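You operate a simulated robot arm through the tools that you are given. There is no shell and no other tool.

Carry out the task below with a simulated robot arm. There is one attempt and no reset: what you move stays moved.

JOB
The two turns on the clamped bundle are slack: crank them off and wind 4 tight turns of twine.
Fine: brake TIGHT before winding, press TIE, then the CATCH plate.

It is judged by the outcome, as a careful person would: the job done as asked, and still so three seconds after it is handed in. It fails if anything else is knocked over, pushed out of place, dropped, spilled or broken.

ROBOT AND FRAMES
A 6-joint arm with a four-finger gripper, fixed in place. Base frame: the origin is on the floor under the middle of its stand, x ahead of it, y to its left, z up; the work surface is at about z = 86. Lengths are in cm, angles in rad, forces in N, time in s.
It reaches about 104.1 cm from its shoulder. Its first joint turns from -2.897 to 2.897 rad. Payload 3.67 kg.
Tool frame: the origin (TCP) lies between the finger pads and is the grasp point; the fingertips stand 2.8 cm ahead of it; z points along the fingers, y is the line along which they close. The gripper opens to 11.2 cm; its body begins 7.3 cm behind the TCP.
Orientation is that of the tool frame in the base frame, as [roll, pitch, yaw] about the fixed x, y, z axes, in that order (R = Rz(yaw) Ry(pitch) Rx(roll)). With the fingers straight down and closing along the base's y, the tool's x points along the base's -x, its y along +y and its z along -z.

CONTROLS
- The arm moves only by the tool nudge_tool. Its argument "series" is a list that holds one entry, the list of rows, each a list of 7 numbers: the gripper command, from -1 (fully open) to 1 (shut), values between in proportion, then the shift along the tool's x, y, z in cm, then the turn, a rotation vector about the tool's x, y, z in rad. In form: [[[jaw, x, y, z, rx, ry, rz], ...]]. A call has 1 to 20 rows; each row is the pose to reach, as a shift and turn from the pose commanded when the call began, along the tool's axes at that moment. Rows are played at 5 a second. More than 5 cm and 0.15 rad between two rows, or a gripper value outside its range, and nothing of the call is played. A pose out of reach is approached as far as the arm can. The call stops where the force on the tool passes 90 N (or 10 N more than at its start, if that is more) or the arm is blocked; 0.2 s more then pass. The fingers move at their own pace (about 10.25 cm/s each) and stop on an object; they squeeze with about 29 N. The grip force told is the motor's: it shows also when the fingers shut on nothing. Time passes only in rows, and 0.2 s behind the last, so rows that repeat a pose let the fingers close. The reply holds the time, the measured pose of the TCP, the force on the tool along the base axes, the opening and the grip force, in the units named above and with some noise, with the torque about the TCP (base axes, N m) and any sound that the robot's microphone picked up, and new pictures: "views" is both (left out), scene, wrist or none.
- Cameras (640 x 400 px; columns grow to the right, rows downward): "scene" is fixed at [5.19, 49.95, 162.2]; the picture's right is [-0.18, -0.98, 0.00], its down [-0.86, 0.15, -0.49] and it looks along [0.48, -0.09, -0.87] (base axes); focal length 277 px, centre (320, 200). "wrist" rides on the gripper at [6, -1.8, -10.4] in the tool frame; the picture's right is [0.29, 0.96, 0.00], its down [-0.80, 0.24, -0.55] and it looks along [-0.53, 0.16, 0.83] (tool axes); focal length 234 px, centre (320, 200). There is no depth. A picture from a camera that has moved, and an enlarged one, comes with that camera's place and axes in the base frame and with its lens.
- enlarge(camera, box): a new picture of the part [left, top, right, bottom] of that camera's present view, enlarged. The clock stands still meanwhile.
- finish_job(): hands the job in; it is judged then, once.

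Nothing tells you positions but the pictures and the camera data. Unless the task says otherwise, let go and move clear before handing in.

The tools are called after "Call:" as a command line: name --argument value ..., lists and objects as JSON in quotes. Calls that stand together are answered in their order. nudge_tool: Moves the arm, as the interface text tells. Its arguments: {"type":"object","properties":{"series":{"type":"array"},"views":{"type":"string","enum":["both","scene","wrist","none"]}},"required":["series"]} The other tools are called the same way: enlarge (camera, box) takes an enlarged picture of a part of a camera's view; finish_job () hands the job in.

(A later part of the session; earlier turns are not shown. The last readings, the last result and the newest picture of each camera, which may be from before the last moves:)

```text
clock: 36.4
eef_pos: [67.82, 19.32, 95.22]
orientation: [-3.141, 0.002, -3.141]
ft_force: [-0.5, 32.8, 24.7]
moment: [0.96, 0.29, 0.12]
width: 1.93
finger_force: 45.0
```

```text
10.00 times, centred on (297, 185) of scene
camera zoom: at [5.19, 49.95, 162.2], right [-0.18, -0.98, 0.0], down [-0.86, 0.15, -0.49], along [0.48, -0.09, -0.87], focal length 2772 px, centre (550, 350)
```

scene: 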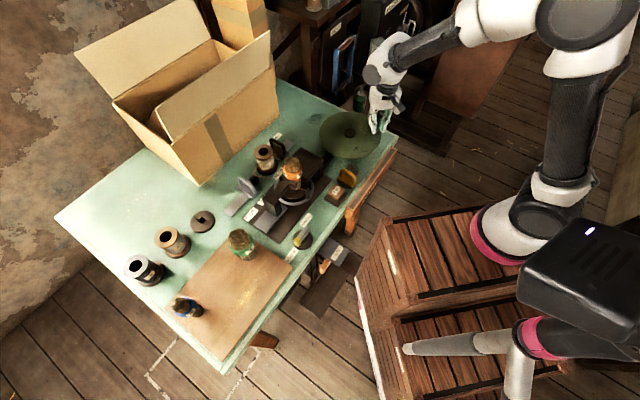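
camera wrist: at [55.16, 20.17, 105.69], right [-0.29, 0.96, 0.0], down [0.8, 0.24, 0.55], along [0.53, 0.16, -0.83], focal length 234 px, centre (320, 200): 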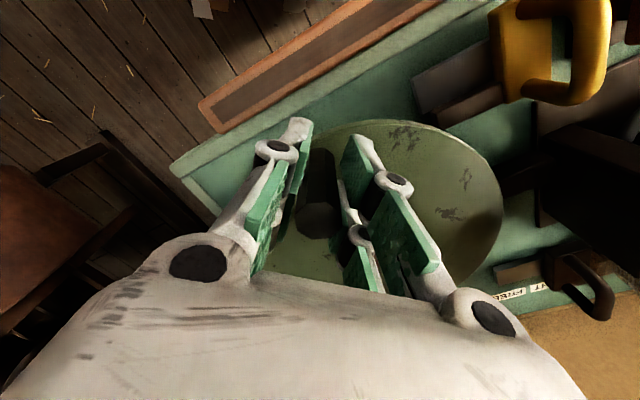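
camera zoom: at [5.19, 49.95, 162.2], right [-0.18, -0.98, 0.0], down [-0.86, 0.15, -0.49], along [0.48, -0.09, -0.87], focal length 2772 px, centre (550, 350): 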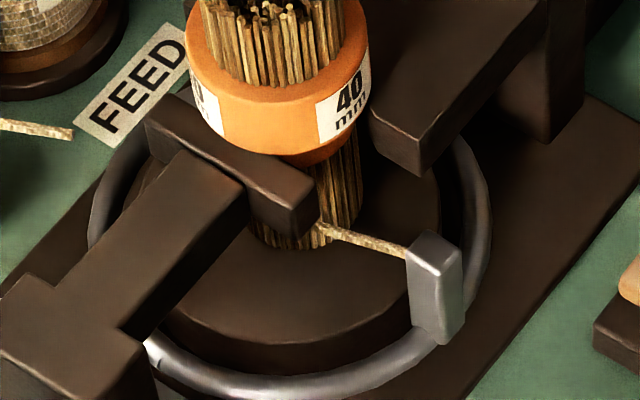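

Half a turn is laid. The 33 N inward load says my circle is slightly large; I'll tighten it to radius 8.95 about (67.75, 28.4) and continue.

Call:
nudge_tool --series '[[[1, -1.218, 0.297, 0, 0, 0, 0], [1, -2.366, 0.525, 0, 0, 0, 0], [1, -3.475, 0.901, 0, 0, 0, 0], [1, -4.525, 1.419, 0, 0, 0, 0], [1, -5.498, 2.07, 0, 0, 0, 0], [1, -6.379, 2.841, 0, 0, 0, 0], [1, -6.379, 2.841, 0, 0, 0, 0]]]' --views "scene"

Call:
enlarge --camera "scene" --box '[265, 165, 329, 205]'

```text
clock: 38.0
eef_pos: [74.24, 21.97, 95.13]
orientation: [-3.141, 0.0, -3.14]
ft_force: [4.0, -10.2, -12.7]
moment: [-0.74, 0.43, 0.33]
width: 1.95
finger_force: 45.1
```

scene: 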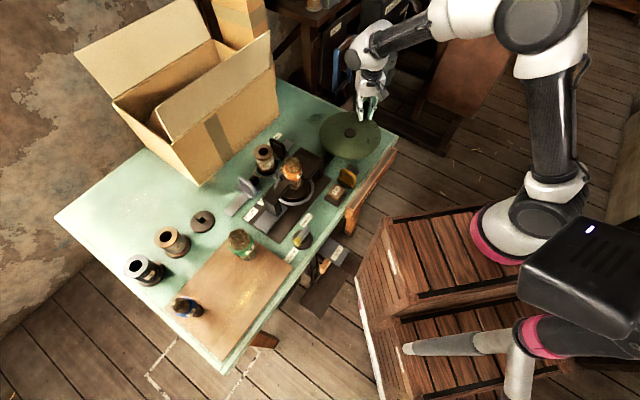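

```text
10.00 times, centred on (297, 185) of scene
camera zoom: at [5.19, 49.95, 162.2], right [-0.18, -0.98, 0.0], down [-0.86, 0.15, -0.49], along [0.48, -0.09, -0.87], focal length 2772 px, centre (550, 350)
```

zoom: 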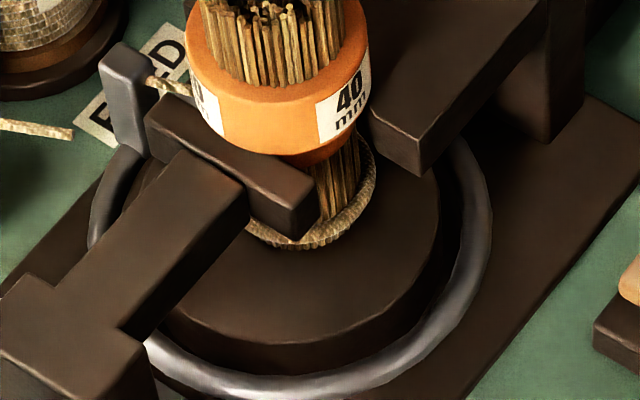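

One tight turn is on, close against the bundle. Continuing another quarter of the crank for the second turn.

Call:
nudge_tool --series '[[[1, -0.771, 0.881, 0, 0, 0, 0], [1, -1.422, 1.854, 0, 0, 0, 0], [1, -1.94, 2.904, 0, 0, 0, 0], [1, -2.316, 4.013, 0, 0, 0, 0], [1, -2.544, 5.161, 0, 0, 0, 0], [1, -2.621, 6.329, 0, 0, 0, 0], [1, -2.544, 7.497, 0, 0, 0, 0], [1, -2.316, 8.645, 0, 0, 0, 0], [1, -1.94, 9.754, 0, 0, 0, 0], [1, -1.422, 10.804, 0, 0, 0, 0], [1, -0.771, 11.777, 0, 0, 0, 0], [1, 0, 12.658, 0, 0, 0, 0], [1, 0, 12.658, 0, 0, 0, 0]]]' --views "scene"

Call:
enlarge --camera "scene" --box '[265, 165, 329, 205]'

```text
clock: 40.8
eef_pos: [74.08, 34.74, 95.08]
orientation: [3.14, -0.001, -3.14]
ft_force: [-0.1, -3.4, 11.6]
moment: [-0.02, -0.17, 0.07]
width: 1.94
finger_force: 45.2
```

scene: 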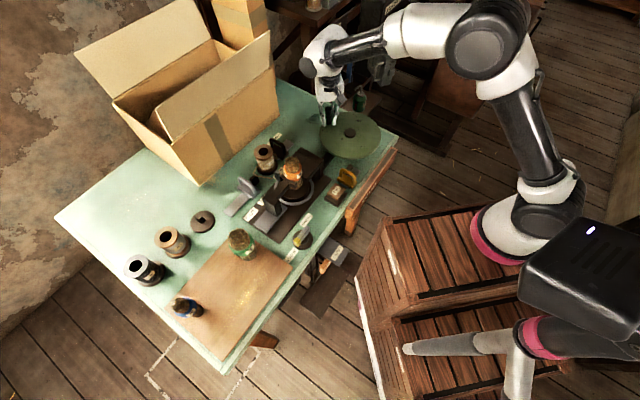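

```text
10.00 times, centred on (297, 185) of scene
camera zoom: at [5.19, 49.95, 162.2], right [-0.18, -0.98, 0.0], down [-0.86, 0.15, -0.49], along [0.48, -0.09, -0.87], focal length 2772 px, centre (550, 350)
```

zoom: 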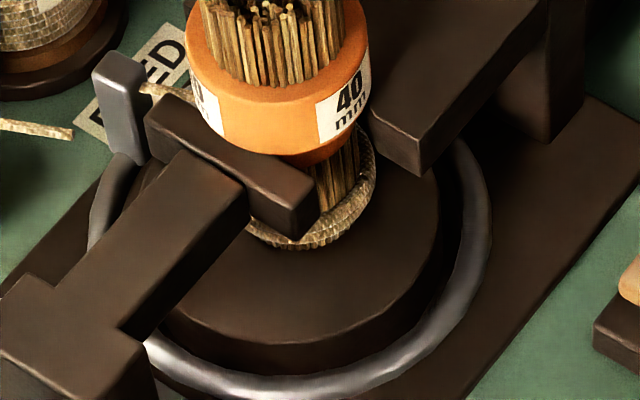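

Two turns on, low load. Continuing the third quarter of the crank.

Call:
nudge_tool --series '[[[1, 0.881, 0.771, 0, 0, 0, 0], [1, 1.854, 1.422, 0, 0, 0, 0], [1, 2.904, 1.94, 0, 0, 0, 0], [1, 4.013, 2.316, 0, 0, 0, 0], [1, 5.161, 2.544, 0, 0, 0, 0], [1, 6.329, 2.621, 0, 0, 0, 0], [1, 6.329, 2.621, 0, 0, 0, 0]]]' --views "scene"

Call:
enlarge --camera "scene" --box '[265, 165, 329, 205]'

```text
clock: 42.4
eef_pos: [67.88, 37.27, 95.12]
orientation: [3.141, -0.002, -3.139]
ft_force: [2.1, 1.4, -8.3]
moment: [0.35, -0.78, 0.17]
width: 1.91
finger_force: 45.2
```

scene: 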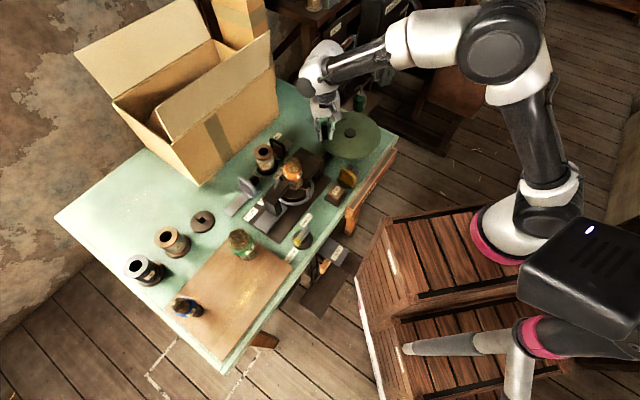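

```text
10.00 times, centred on (297, 185) of scene
camera zoom: at [5.19, 49.95, 162.2], right [-0.18, -0.98, 0.0], down [-0.86, 0.15, -0.49], along [0.48, -0.09, -0.87], focal length 2772 px, centre (550, 350)
```

zoom: 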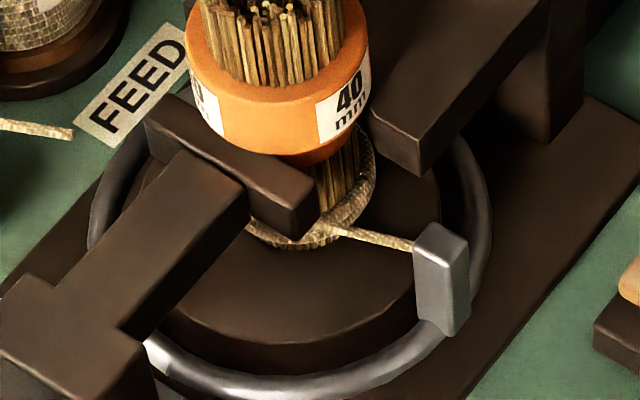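

Call:
nudge_tool --series '[[[1, 1.168, -0.077, 0, 0, 0, 0], [1, 2.316, -0.305, 0, 0, 0, 0], [1, 3.425, -0.681, 0, 0, 0, 0], [1, 4.475, -1.199, 0, 0, 0, 0], [1, 5.448, -1.85, 0, 0, 0, 0], [1, 6.329, -2.621, 0, 0, 0, 0], [1, 6.329, -2.621, 0, 0, 0, 0]]]' --views "scene"

Call:
enlarge --camera "scene" --box '[265, 165, 329, 205]'

Call:
enlarge --camera "scene" --box '[275, 100, 395, 175]'

```text
clock: 44.0
eef_pos: [61.62, 34.68, 95.16]
orientation: [3.139, -0.002, -3.139]
ft_force: [12.3, -5.3, -1.7]
moment: [0.11, -1.1, 0.45]
width: 1.95
finger_force: 44.6
```

scene: 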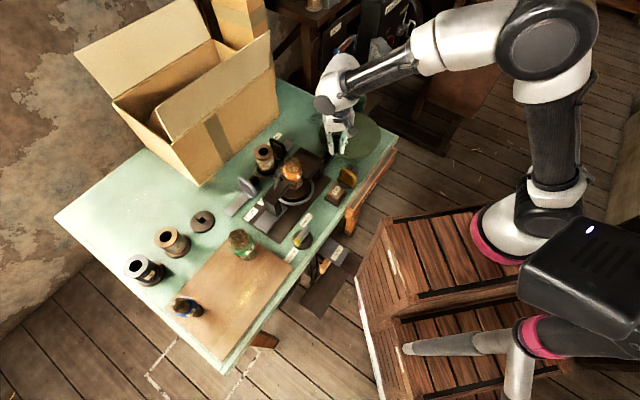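

```text
10.00 times, centred on (297, 185) of scene
camera zoom: at [5.19, 49.95, 162.2], right [-0.18, -0.98, 0.0], down [-0.86, 0.15, -0.49], along [0.48, -0.09, -0.87], focal length 2772 px, centre (550, 350)
```

zoom: 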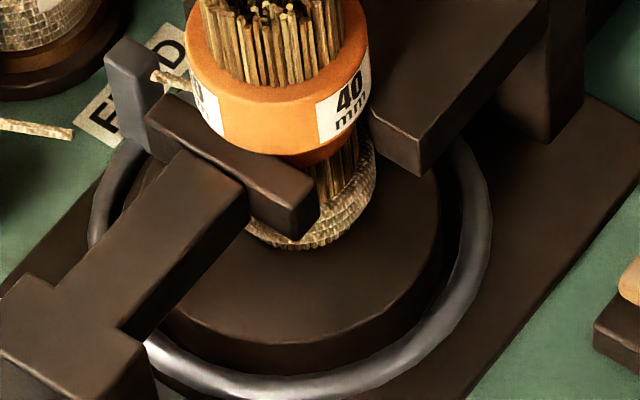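

```text
5.33 times, centred on (335, 138) of scene
camera zoom: at [5.19, 49.95, 162.2], right [-0.18, -0.98, 0.0], down [-0.86, 0.15, -0.49], along [0.48, -0.09, -0.87], focal length 1478 px, centre (240, 533)
```

zoom: 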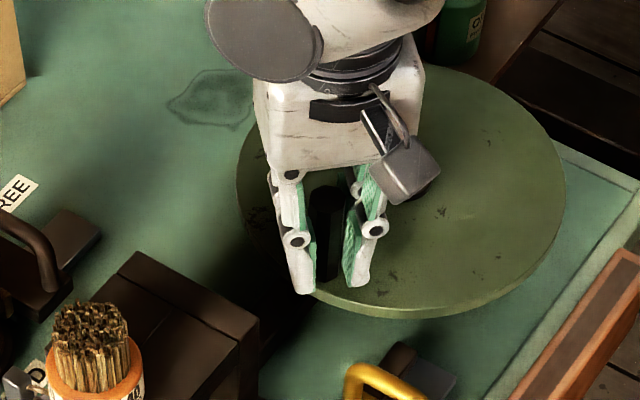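

Three turns on. Now the last quarter; halfway first.

Call:
nudge_tool --series '[[[1, 0.771, -0.881, 0, 0, 0, 0], [1, 1.422, -1.854, 0, 0, 0, 0], [1, 1.94, -2.904, 0, 0, 0, 0], [1, 2.316, -4.013, 0, 0, 0, 0], [1, 2.544, -5.161, 0, 0, 0, 0], [1, 2.621, -6.329, 0, 0, 0, 0], [1, 2.621, -6.329, 0, 0, 0, 0]]]' --views "scene"

Call:
enlarge --camera "scene" --box '[265, 165, 329, 205]'

```text
clock: 45.6
eef_pos: [58.83, 28.28, 95.1]
orientation: [3.139, -0.004, -3.14]
ft_force: [-2.2, 4.7, 10.6]
moment: [0.22, 0.39, 0.42]
width: 1.92
finger_force: 45.1
```

scene: 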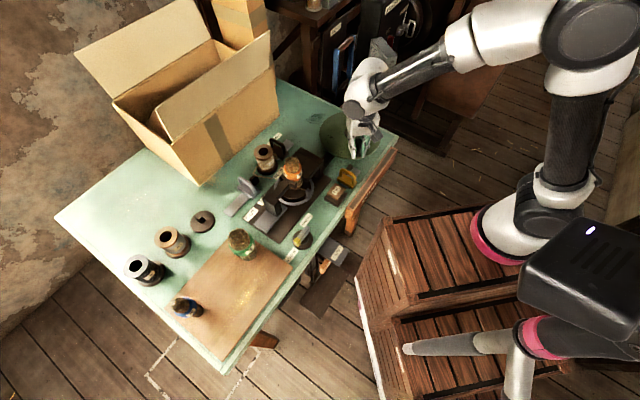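

```text
10.00 times, centred on (297, 185) of scene
camera zoom: at [5.19, 49.95, 162.2], right [-0.18, -0.98, 0.0], down [-0.86, 0.15, -0.49], along [0.48, -0.09, -0.87], focal length 2772 px, centre (550, 350)
```

zoom: 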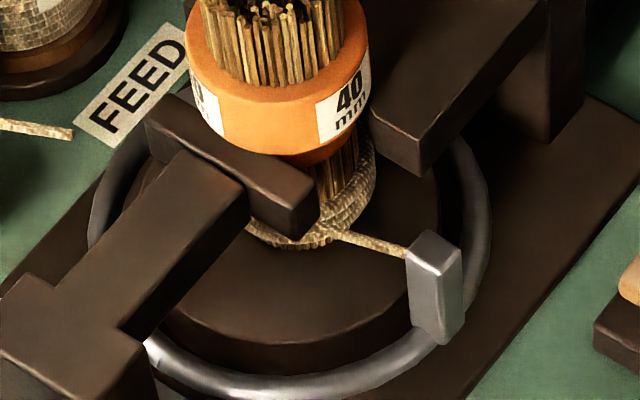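

Three and a half turns. Finishing the last 45°.

Call:
nudge_tool --series '[[[1, -0.077, -1.168, 0, 0, 0, 0], [1, -0.305, -2.316, 0, 0, 0, 0], [1, -0.681, -3.425, 0, 0, 0, 0], [1, -1.199, -4.475, 0, 0, 0, 0], [1, -1.85, -5.448, 0, 0, 0, 0], [1, -2.621, -6.329, 0, 0, 0, 0], [1, -2.621, -6.329, 0, 0, 0, 0]]]' --views "scene"

Call:
enlarge --camera "scene" --box '[265, 165, 329, 205]'

Call:
enlarge --camera "scene" --box '[267, 165, 299, 185]'

```text
clock: 47.2
eef_pos: [61.55, 21.93, 95.01]
orientation: [-3.142, -0.002, -3.14]
ft_force: [-6.6, -1.0, 4.3]
moment: [-0.16, 0.54, 0.39]
width: 1.95
finger_force: 44.5
```

scene: 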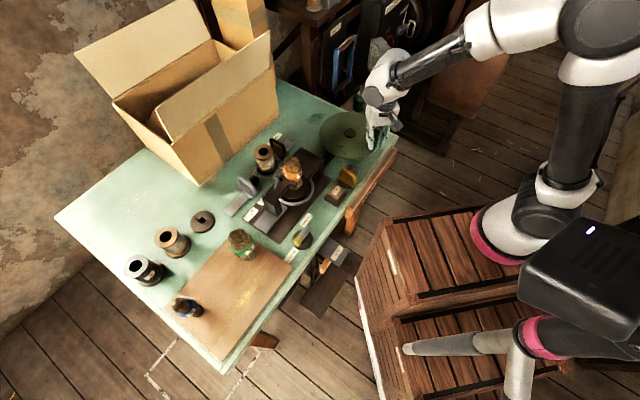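

```text
10.00 times, centred on (297, 185) of scene
camera zoom: at [5.19, 49.95, 162.2], right [-0.18, -0.98, 0.0], down [-0.86, 0.15, -0.49], along [0.48, -0.09, -0.87], focal length 2772 px, centre (550, 350)
```

zoom: 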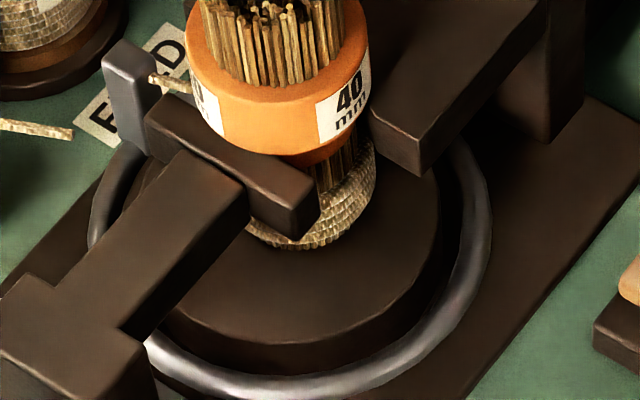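

```text
16.00 times, centred on (283, 175) of scene
camera zoom: at [5.19, 49.95, 162.2], right [-0.18, -0.98, 0.0], down [-0.86, 0.15, -0.49], along [0.48, -0.09, -0.87], focal length 4435 px, centre (912, 600)
```

zoom: 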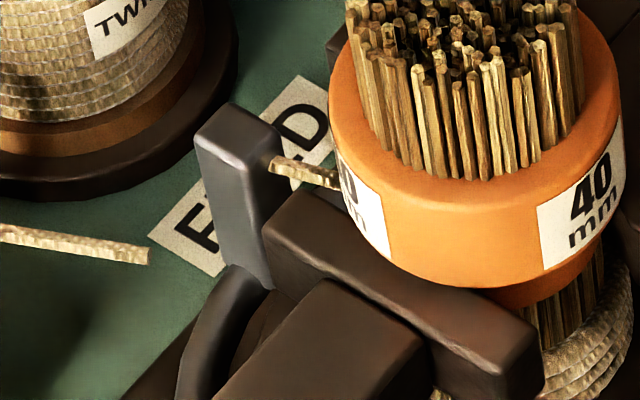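

Post is back at its reference place: four turns. I'll add a hair (about 2° of crank) so the fourth turn is surely complete, then look again.

Call:
nudge_tool --series '[[[1, -0.13, -0.13, 0, 0, 0, 0], [1, -0.25, -0.25, 0, 0, 0, 0], [1, -0.25, -0.25, 0, 0, 0, 0]]]' --views "scene"

Call:
enlarge --camera "scene" --box '[265, 165, 329, 205]'

```text
clock: 48.0
eef_pos: [61.7, 21.69, 95.08]
orientation: [3.141, -0.003, -3.139]
ft_force: [-6.0, -3.1, -0.4]
moment: [0.02, -0.1, 0.15]
width: 1.95
finger_force: 44.7
```

scene: 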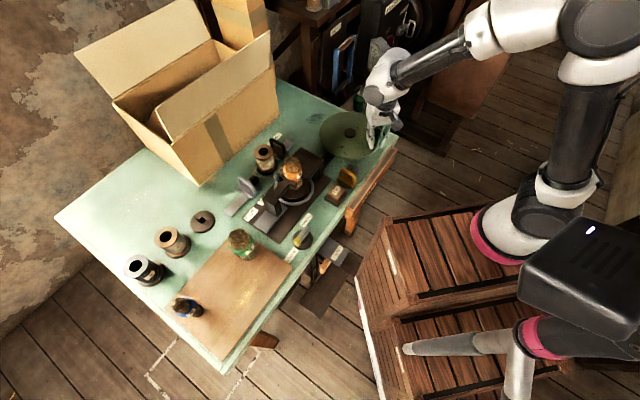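

```text
10.00 times, centred on (297, 185) of scene
camera zoom: at [5.19, 49.95, 162.2], right [-0.18, -0.98, 0.0], down [-0.86, 0.15, -0.49], along [0.48, -0.09, -0.87], focal length 2772 px, centre (550, 350)
```

zoom: 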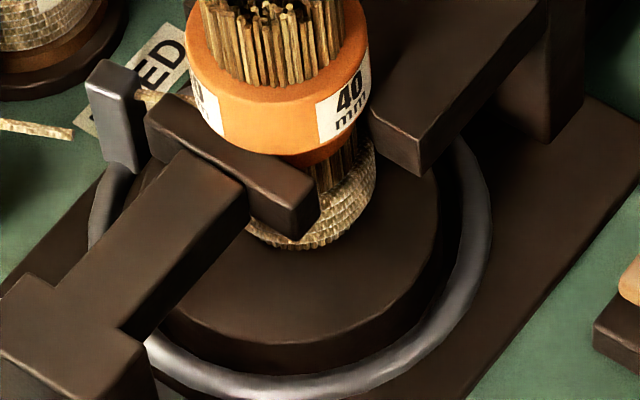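

Four turns and a trace more. I'll let go of the knob, rise, and move over toward TIE.

Call:
nudge_tool --series '[[[0.3, -0.25, -0.25, 0, 0, 0, 0], [-0.3, -0.25, -0.25, 0, 0, 0, 0], [-0.3, -0.25, -0.25, 0, 0, 0, 0], [-0.3, -0.25, -0.25, -4, 0, 0, 0], [-0.3, -0.25, -0.25, -8, 0, 0, 0], [-0.3, -0.25, -0.25, -12, 0, 0, 0]]]' --views "scene"

Call:
enlarge --camera "scene" --box '[265, 165, 329, 205]'

```text
clock: 49.4
eef_pos: [61.96, 21.6, 107.08]
orientation: [3.14, -0.001, -3.139]
ft_force: [-0.7, 0.2, 0.6]
moment: [-0.01, 0.01, 0.04]
width: 7.28
finger_force: 0.0
```

scene: 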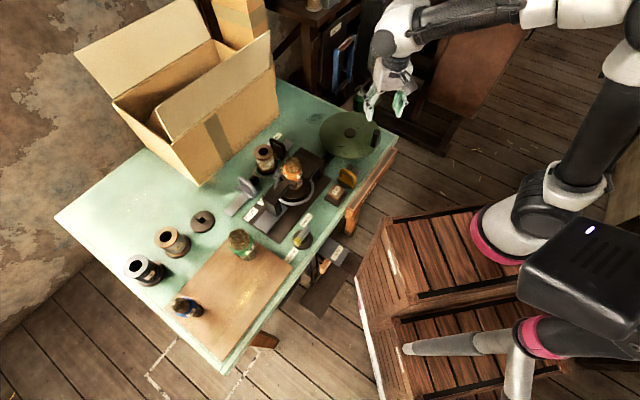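

```text
10.00 times, centred on (297, 185) of scene
camera zoom: at [5.19, 49.95, 162.2], right [-0.18, -0.98, 0.0], down [-0.86, 0.15, -0.49], along [0.48, -0.09, -0.87], focal length 2772 px, centre (550, 350)
```

zoom: 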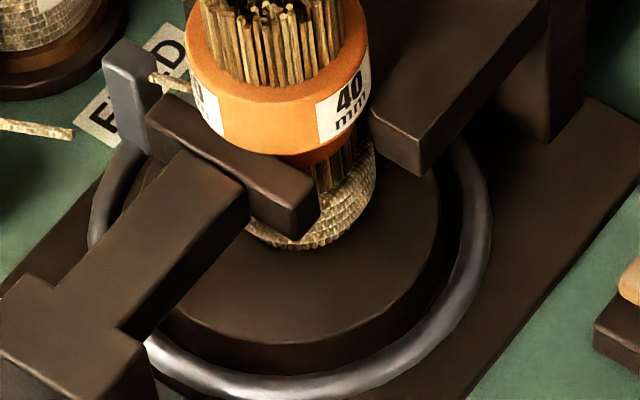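

The ring settled back to the exact home place, with four turns on the bundle. Now I'll move above TIE, turning the gripper to line up with the table.

Call:
nudge_tool --series '[[[-0.3, 2.47, 2.58, 0, 0, 0, -0.131], [-0.3, 4.93, 5.17, 0, 0, 0, -0.262], [-0.3, 7.4, 7.75, 0, 0, 0, -0.393], [-0.3, 9.87, 10.33, 0, 0, 0, -0.524], [-0.3, 12.33, 12.92, 0, 0, 0, -0.655], [-0.3, 14.8, 15.5, 0, 0, 0, -0.785], [-0.3, 14.8, 15.5, 0, 0, 0, -0.785]]]' --views "both"

Call:
enlarge --camera "wrist" --box '[200, 40, 440, 200]'

Call:
enlarge --camera "scene" --box '[290, 150, 386, 210]'

```text
clock: 51.0
eef_pos: [47.05, 37.14, 107.14]
orientation: [3.14, 0.0, -2.353]
ft_force: [0.5, -1.1, -0.1]
moment: [0.0, 0.0, 0.03]
width: 7.28
finger_force: 0.0
camera wrist: at [44.05, 31.62, 117.53], right [-0.88, 0.47, 0.0], down [0.39, 0.73, 0.55], along [0.26, 0.49, -0.83], focal length 234 px, centre (320, 200)
```

scene: 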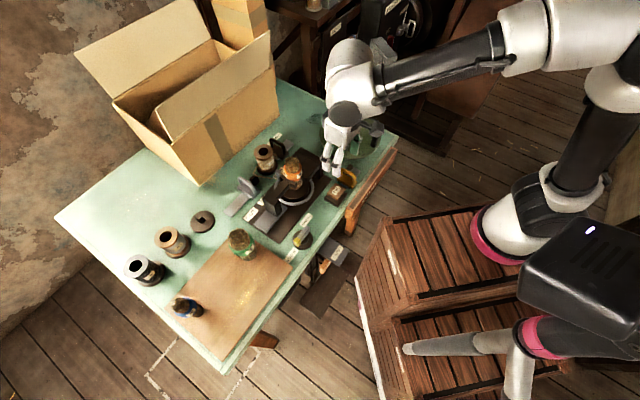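
wrist: 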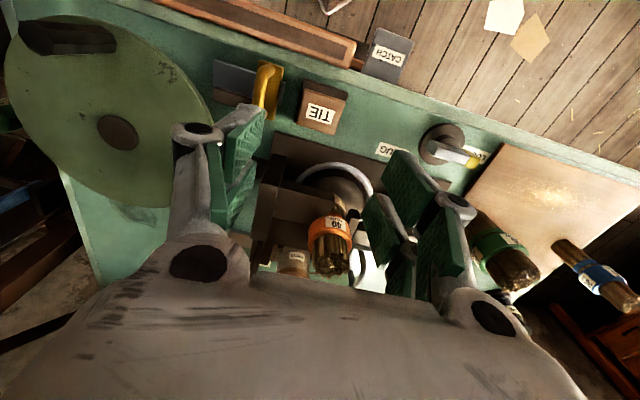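

```text
2.50 times, centred on (320, 120) of wrist
camera zoom: at [44.05, 31.62, 117.53], right [-0.88, 0.47, 0.0], down [0.39, 0.73, 0.55], along [0.26, 0.49, -0.83], focal length 585 px, centre (320, 400)
```

zoom: 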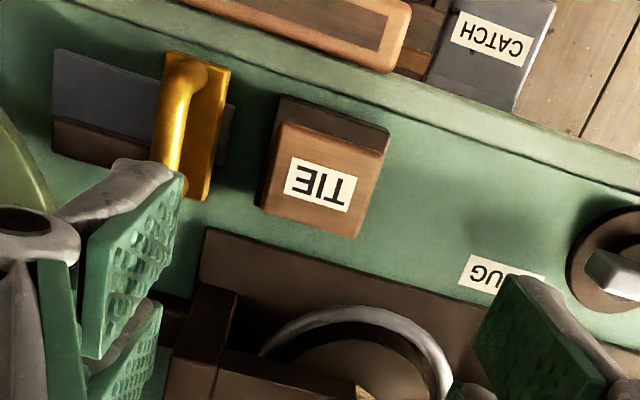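

```text
6.67 times, centred on (338, 180) of scene
camera zoom: at [5.19, 49.95, 162.2], right [-0.18, -0.98, 0.0], down [-0.86, 0.15, -0.49], along [0.48, -0.09, -0.87], focal length 1848 px, centre (200, 333)
```

zoom: 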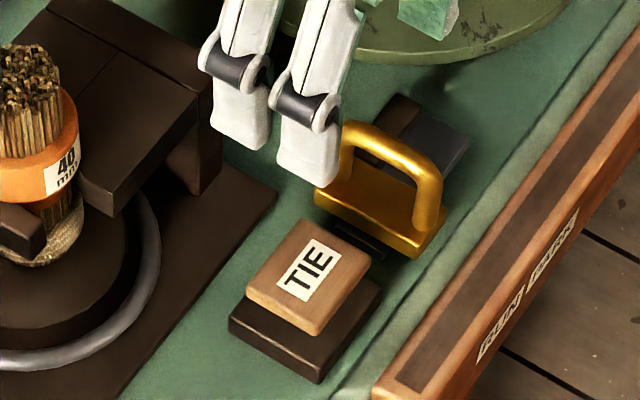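

TIE's top face is at about (47.0, 37.2, 90). I'll close the fingers and lower to just above it.

Call:
nudge_tool --series '[[[0.5, 0, 0, 3, 0, 0, 0], [1, 0, 0, 6, 0, 0, 0], [1, 0, 0, 9, 0, 0, 0], [1, 0, 0, 11.5, 0, 0, 0], [1, 0, 0, 13, 0, 0, 0], [1, 0, 0, 13, 0, 0, 0]]]' --views "both"

Call:
enlarge --camera "scene" --box '[290, 150, 386, 210]'

```text
clock: 52.4
eef_pos: [47.16, 36.94, 94.01]
orientation: [3.14, 0.001, -2.358]
ft_force: [-0.3, -0.2, 0.4]
moment: [0.0, -0.01, -0.01]
width: 0.0
finger_force: 29.4
camera wrist: at [44.03, 31.45, 104.38], right [-0.88, 0.47, 0.0], down [0.39, 0.73, 0.55], along [0.26, 0.49, -0.83], focal length 234 px, centre (320, 200)
```

scene: 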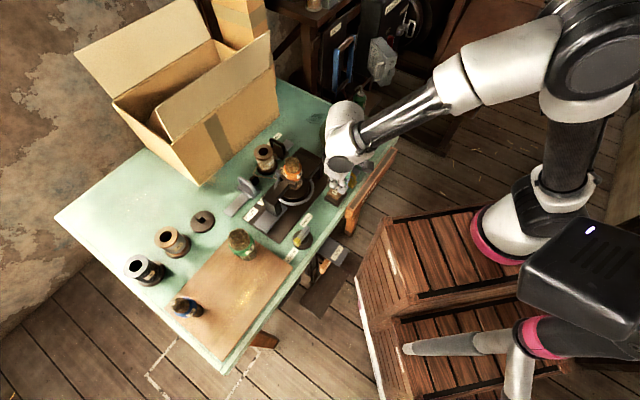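
wrist: 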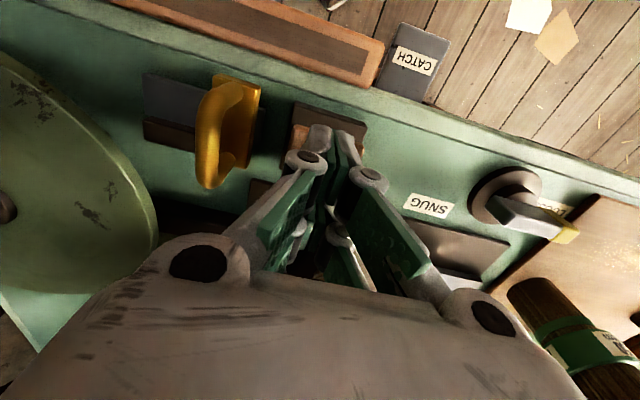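

```text
6.67 times, centred on (338, 180) of scene
camera zoom: at [5.19, 49.95, 162.2], right [-0.18, -0.98, 0.0], down [-0.86, 0.15, -0.49], along [0.48, -0.09, -0.87], focal length 1848 px, centre (200, 333)
```

zoom: 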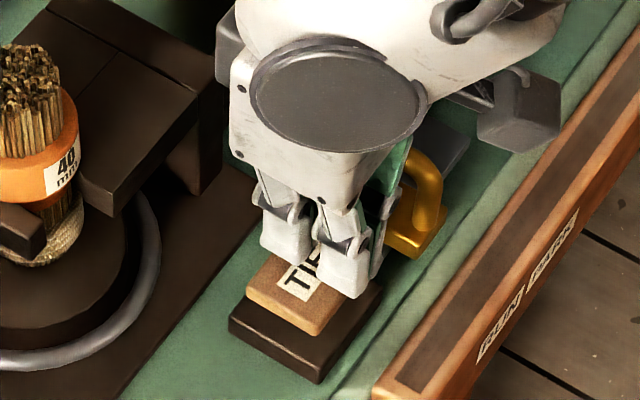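

Fingers are over the TIE block. Pressing down slowly.

Call:
nudge_tool --series '[[[1, 0, 0, 0.6, 0, 0, 0], [1, 0, 0, 1.0, 0, 0, 0], [1, 0, 0, 1.3, 0, 0, 0], [1, 0, 0, 1.6, 0, 0, 0], [1, 0, 0, 1.9, 0, 0, 0]]]' --views "scene"

Call:
enlarge --camera "scene" --box '[290, 150, 386, 210]'

```text
clock: 53.6
eef_pos: [47.27, 36.97, 92.18]
orientation: [3.14, 0.0, -2.355]
ft_force: [-1.3, 0.5, 2.8]
moment: [-0.02, 0.01, -0.02]
width: 0.59
finger_force: 35.6
```

scene: 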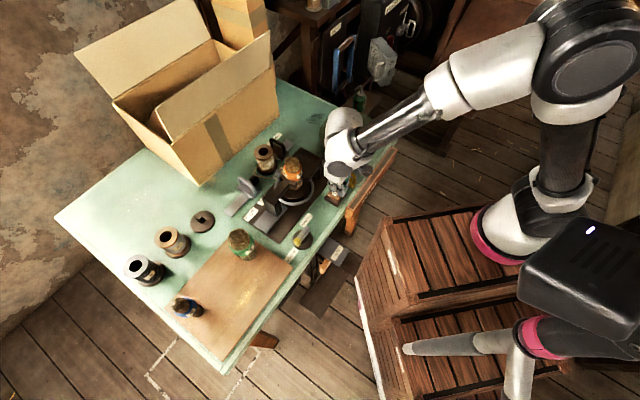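

```text
6.67 times, centred on (338, 180) of scene
camera zoom: at [5.19, 49.95, 162.2], right [-0.18, -0.98, 0.0], down [-0.86, 0.15, -0.49], along [0.48, -0.09, -0.87], focal length 1848 px, centre (200, 333)
```

zoom: 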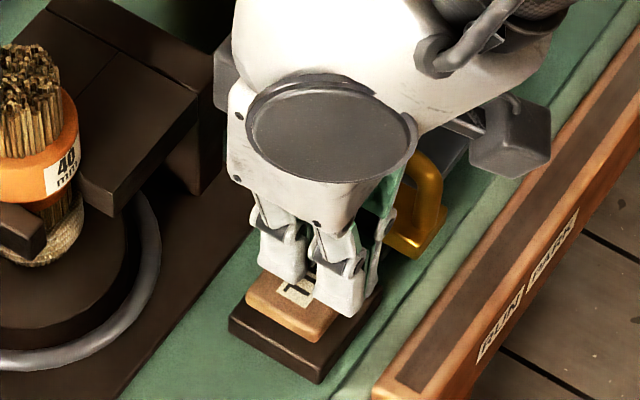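

Contact is light and the block has begun to sink. Pressing further.

Call:
nudge_tool --series '[[[1, 0, 0, 0.3, 0, 0, 0], [1, 0, 0, 0.6, 0, 0, 0], [1, 0, 0, 0.9, 0, 0, 0], [1, 0, 0, 0.9, 0, 0, 0]]]' --views "both"

Call:
enlarge --camera "scene" --box '[290, 150, 386, 210]'

Call:
enlarge --camera "scene" --box '[235, 150, 331, 210]'

```text
clock: 54.6
eef_pos: [47.16, 36.95, 91.38]
orientation: [-3.141, 0.0, -2.354]
ft_force: [-2.0, -4.1, 11.4]
moment: [-0.12, 0.08, 0.0]
width: 0.59
finger_force: 35.7
heard: click
camera wrist: at [44.13, 31.52, 101.72], right [-0.88, 0.47, 0.0], down [0.39, 0.73, 0.55], along [0.26, 0.49, -0.83], focal length 234 px, centre (320, 200)
```

scene: 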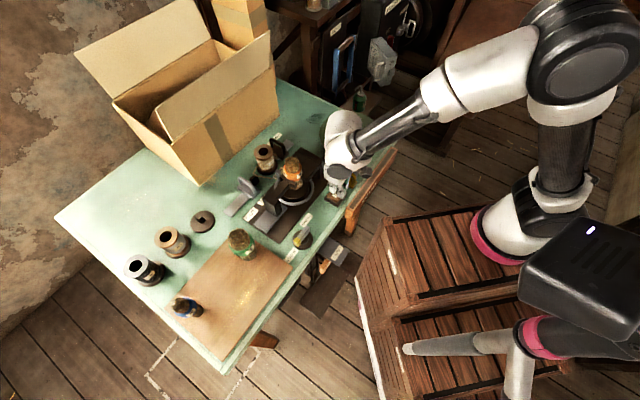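
wrist: 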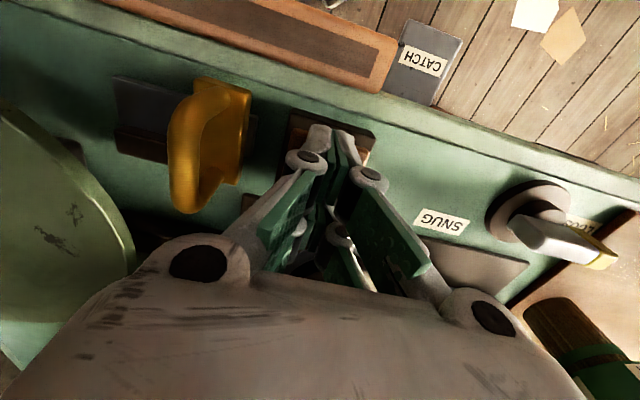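

```text
6.67 times, centred on (338, 180) of scene
camera zoom: at [5.19, 49.95, 162.2], right [-0.18, -0.98, 0.0], down [-0.86, 0.15, -0.49], along [0.48, -0.09, -0.87], focal length 1848 px, centre (200, 333)
```

zoom: 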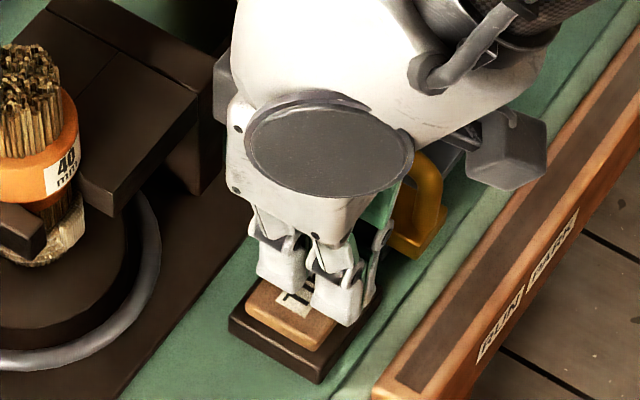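

```text
6.67 times, centred on (283, 180) of scene
camera zoom: at [5.19, 49.95, 162.2], right [-0.18, -0.98, 0.0], down [-0.86, 0.15, -0.49], along [0.48, -0.09, -0.87], focal length 1848 px, centre (567, 333)
```

zoom: 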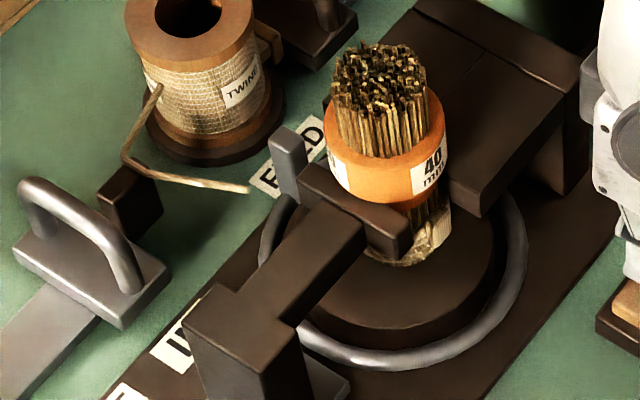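

I heard a click: the twine is tied and cut free of the ring. I'll lift off TIE and look at the CATCH plate, which seems to lie well below the tabletop, outside the near edge.

Call:
nudge_tool --series '[[[1, 0, 0, -2, 0, 0, 0], [1, 0, 0, -6, 0, 0, 0], [1, 0, 0, -10, 0, 0, 0], [0, 0, 0, -14, 0, 0, 0], [-1, 0, 0, -17, 0, 0, 0]]]' --views "both"

Call:
enlarge --camera "scene" --box '[235, 150, 331, 210]'

Call:
enlarge --camera "scene" --box '[290, 215, 410, 305]'

Call:
enlarge --camera "wrist" --box '[280, 0, 480, 130]'

```text
clock: 55.8
eef_pos: [47.24, 36.99, 108.47]
orientation: [3.141, -0.001, -2.355]
ft_force: [0.2, 0.9, 0.3]
moment: [-0.02, 0.02, 0.02]
width: 9.97
finger_force: 0.1
camera wrist: at [44.15, 31.54, 118.77], right [-0.88, 0.47, 0.0], down [0.39, 0.73, 0.55], along [0.26, 0.49, -0.83], focal length 234 px, centre (320, 200)
```

scene: 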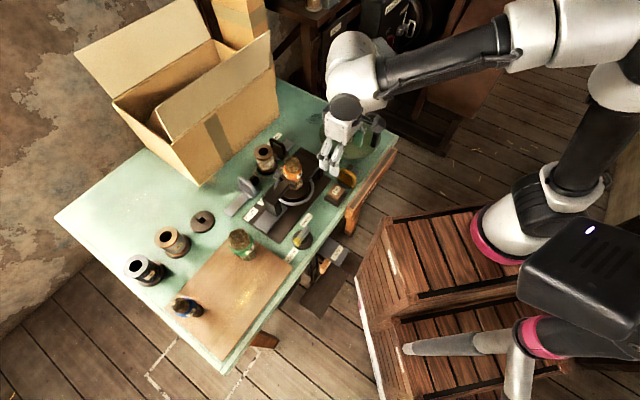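
wrist: 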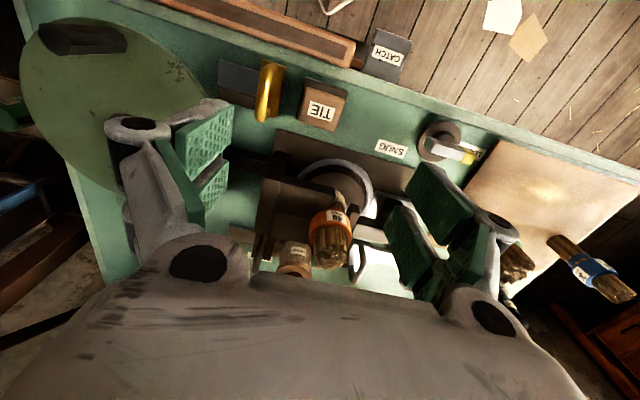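

```text
6.67 times, centred on (283, 180) of scene
camera zoom: at [5.19, 49.95, 162.2], right [-0.18, -0.98, 0.0], down [-0.86, 0.15, -0.49], along [0.48, -0.09, -0.87], focal length 1848 px, centre (567, 333)
```

zoom: 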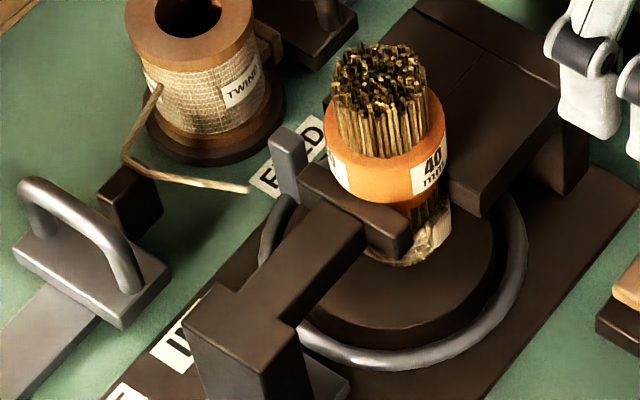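

```text
4.44 times, centred on (350, 260) of scene
camera zoom: at [5.19, 49.95, 162.2], right [-0.18, -0.98, 0.0], down [-0.86, 0.15, -0.49], along [0.48, -0.09, -0.87], focal length 1232 px, centre (187, -67)
```

zoom: 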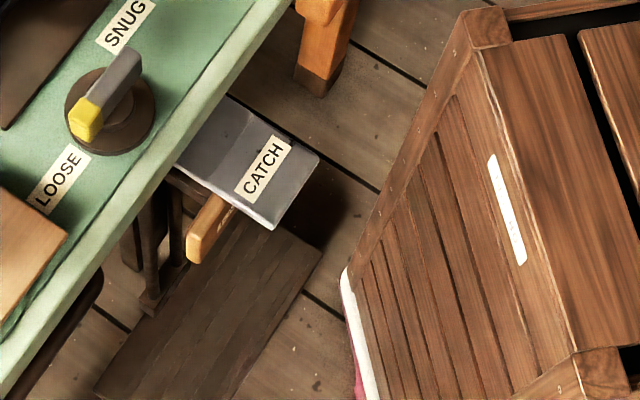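

```text
3.08 times, centred on (380, 65) of wrist
camera zoom: at [44.15, 31.54, 118.77], right [-0.88, 0.47, 0.0], down [0.39, 0.73, 0.55], along [0.26, 0.49, -0.83], focal length 720 px, centre (135, 615)
```

zoom: 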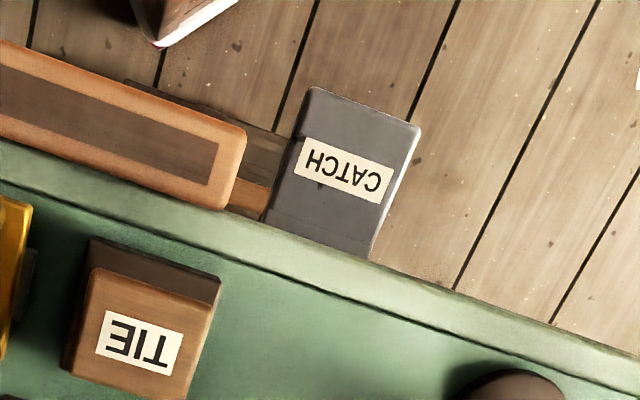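

TIE is done: the twine is knotted on the bundle. The CATCH plate is at about (33, 37.5, 70), jutting out below the table's near edge, so I must lower the gripper just outside the edge. I'll move above it and look.

Call:
nudge_tool --series '[[[-1, 2.39, 2.57, 1, 0, 0, 0], [-1, 4.79, 5.14, 3, 0, 0, 0], [-1, 7.18, 7.71, 5.5, 0, 0, 0], [-1, 9.57, 10.28, 8.5, 0, 0, 0], [-1, 9.57, 10.28, 8.5, 0, 0, 0]]]' --views "both"

Call:
enlarge --camera "wrist" --box '[220, 0, 420, 140]'

Call:
enlarge --camera "scene" --box '[290, 195, 410, 270]'

```text
clock: 57.0
eef_pos: [33.21, 37.35, 99.93]
orientation: [3.14, 0.0, -2.358]
ft_force: [-0.5, -0.1, -0.3]
moment: [-0.01, -0.03, 0.0]
width: 11.21
finger_force: 0.0
camera wrist: at [30.07, 31.92, 110.27], right [-0.88, 0.47, 0.0], down [0.39, 0.73, 0.55], along [0.26, 0.49, -0.83], focal length 234 px, centre (320, 200)
```

scene: 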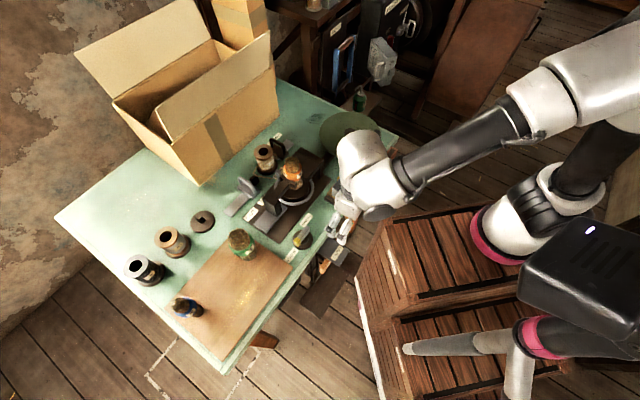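
wrist: 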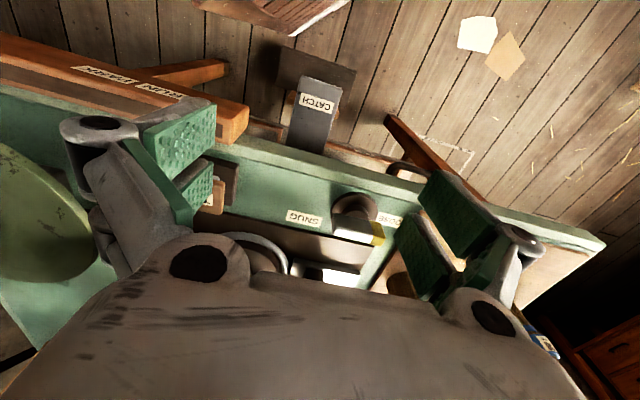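

```text
2.86 times, centred on (320, 70) of wrist
camera zoom: at [30.07, 31.92, 110.27], right [-0.88, 0.47, 0.0], down [0.39, 0.73, 0.55], along [0.26, 0.49, -0.83], focal length 669 px, centre (320, 571)
```

zoom: 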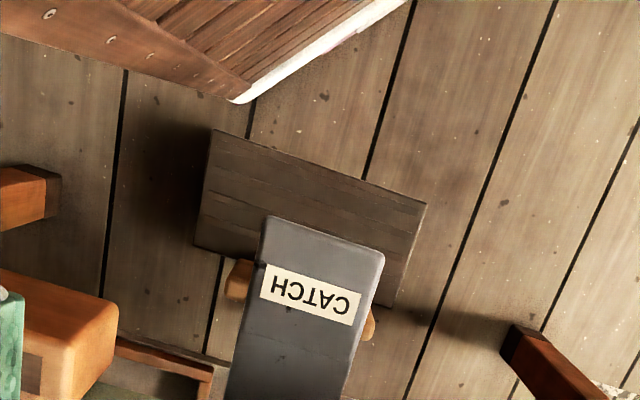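

```text
5.33 times, centred on (350, 232) of scene
camera zoom: at [5.19, 49.95, 162.2], right [-0.18, -0.98, 0.0], down [-0.86, 0.15, -0.49], along [0.48, -0.09, -0.87], focal length 1478 px, centre (160, 27)
```

zoom: 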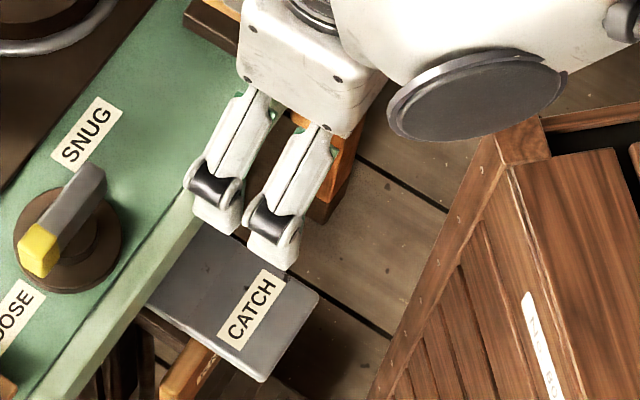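

The plate's outer edge runs from about (34.5, 34.2) to (29.9, 38.8) at z≈70. I'll close the fingers, lean the tool slightly away from the table, and lower partway outside the edge.

Call:
nudge_tool --series '[[[0, 0, 0, 0, 0, -0.07, 0], [1, 0, 0.1, 2, 0, -0.15, 0], [1, 0, 0.1, 5, 0, -0.15, 0], [1, 0, 0.1, 8, 0, -0.15, 0], [1, 0, 0.1, 11, 0, -0.15, 0], [1, 0, 0.1, 11, 0, -0.15, 0]]]' --views "both"

Call:
enlarge --camera "scene" --box '[290, 195, 410, 270]'

Call:
enlarge --camera "wrist" --box '[220, 60, 440, 220]'

```text
clock: 58.4
eef_pos: [33.08, 37.57, 89.04]
orientation: [3.141, 0.15, -2.356]
ft_force: [0.3, 0.0, 1.1]
moment: [0.02, 0.0, -0.03]
width: 0.0
finger_force: 29.3
camera wrist: at [28.95, 31.08, 98.38], right [-0.88, 0.47, -0.04], down [0.33, 0.67, 0.67], along [0.34, 0.57, -0.74], focal length 234 px, centre (320, 200)
```

scene: 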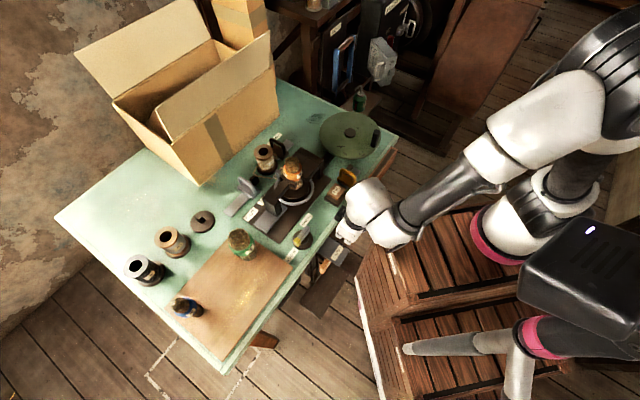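
wrist: 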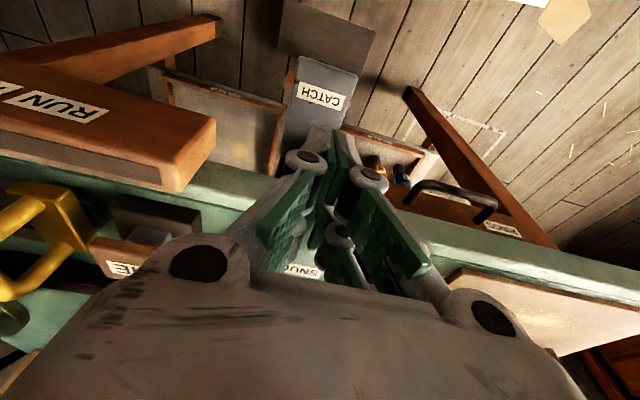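

```text
5.33 times, centred on (350, 232) of scene
camera zoom: at [5.19, 49.95, 162.2], right [-0.18, -0.98, 0.0], down [-0.86, 0.15, -0.49], along [0.48, -0.09, -0.87], focal length 1478 px, centre (160, 27)
```

zoom: 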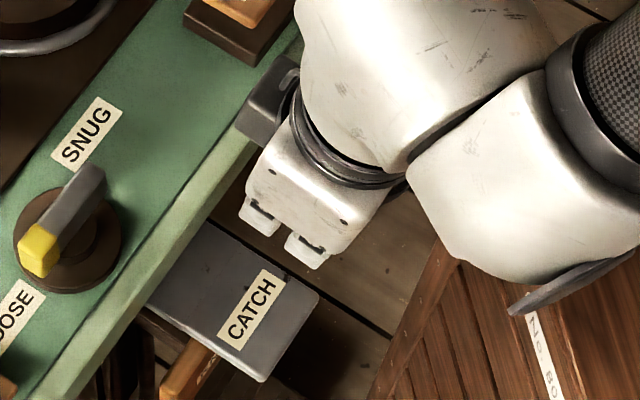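

```text
2.50 times, centred on (330, 140) of wrist
camera zoom: at [28.95, 31.08, 98.38], right [-0.88, 0.47, -0.04], down [0.33, 0.67, 0.67], along [0.34, 0.57, -0.74], focal length 585 px, centre (295, 350)
```

zoom: 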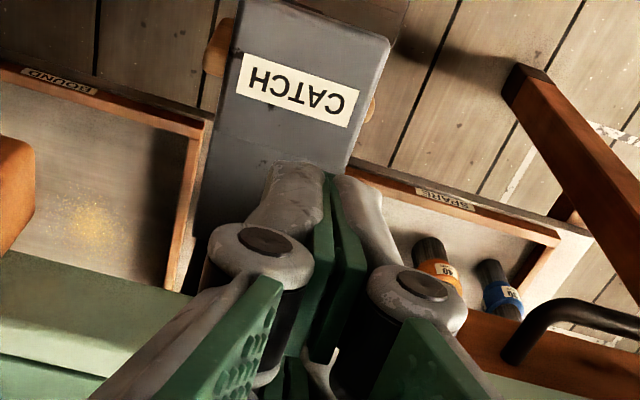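

I also see trays (BOUND, SPARE) far below the plate, clear of it. A box on the gripper's table side could come close to the table edge, so I'll lean the tool further outward (about 0.3 rad) as I descend, in steps.

Call:
nudge_tool --series '[[[1, 0.6, 0, 1.5, 0, -0.075, 0], [1, 1.19, 0, 4.88, 0, -0.15, 0], [1, 1.19, 0, 4.88, 0, -0.15, 0]]]' --views "both"

Call:
enlarge --camera "scene" --box '[290, 195, 410, 270]'

Call:
enlarge --camera "scene" --box '[320, 170, 480, 270]'

Call:
enlarge --camera "wrist" --box '[220, 60, 440, 220]'

```text
clock: 59.2
eef_pos: [32.66, 37.19, 83.88]
orientation: [3.139, 0.298, -2.356]
ft_force: [-0.4, 0.6, 0.0]
moment: [0.02, 0.0, -0.01]
width: 0.01
finger_force: 28.6
out of reach, approached as far as the arm can: row 2
camera wrist: at [27.58, 29.77, 92.02], right [-0.87, 0.48, -0.08], down [0.25, 0.59, 0.76], along [0.42, 0.65, -0.64], focal length 234 px, centre (320, 200)
```

scene: 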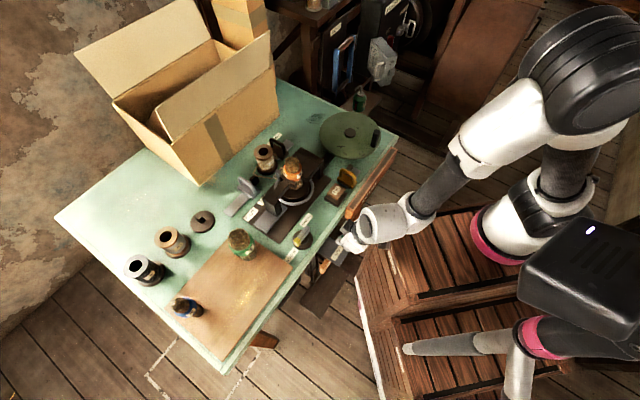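
wrist: 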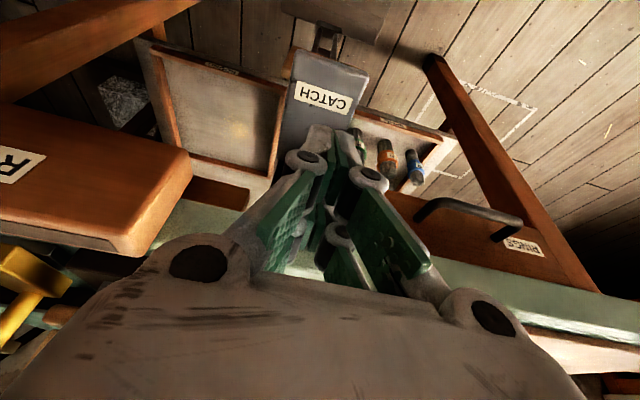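

```text
5.33 times, centred on (350, 232) of scene
camera zoom: at [5.19, 49.95, 162.2], right [-0.18, -0.98, 0.0], down [-0.86, 0.15, -0.49], along [0.48, -0.09, -0.87], focal length 1478 px, centre (160, 27)
```

zoom: 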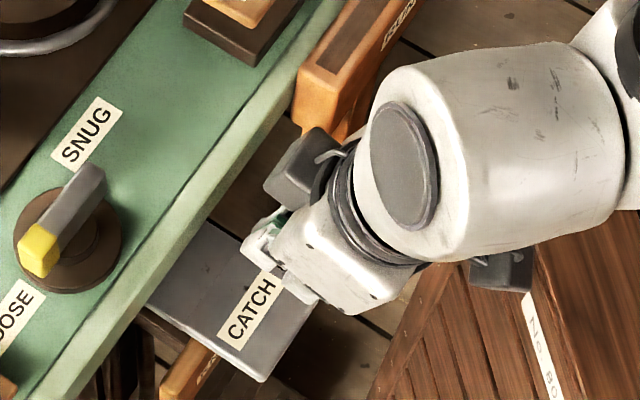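

```text
4.00 times, centred on (400, 220) of scene
camera zoom: at [5.19, 49.95, 162.2], right [-0.18, -0.98, 0.0], down [-0.86, 0.15, -0.49], along [0.48, -0.09, -0.87], focal length 1109 px, centre (0, 120)
```

zoom: 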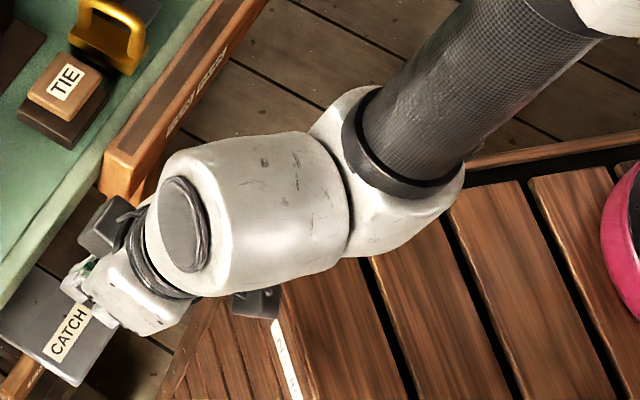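

```text
2.50 times, centred on (330, 140) of wrist
camera zoom: at [27.58, 29.77, 92.02], right [-0.87, 0.48, -0.08], down [0.25, 0.59, 0.76], along [0.42, 0.65, -0.64], focal length 585 px, centre (295, 350)
```

zoom: 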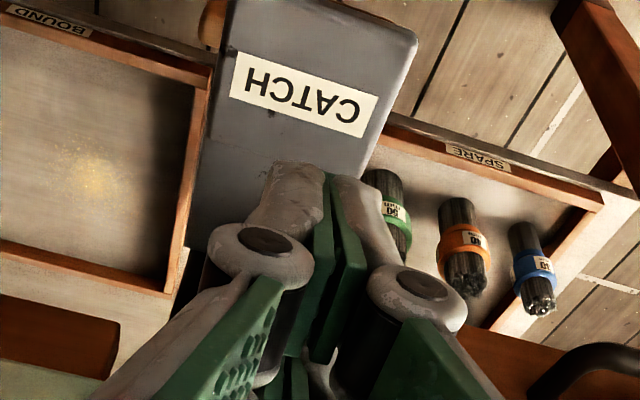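

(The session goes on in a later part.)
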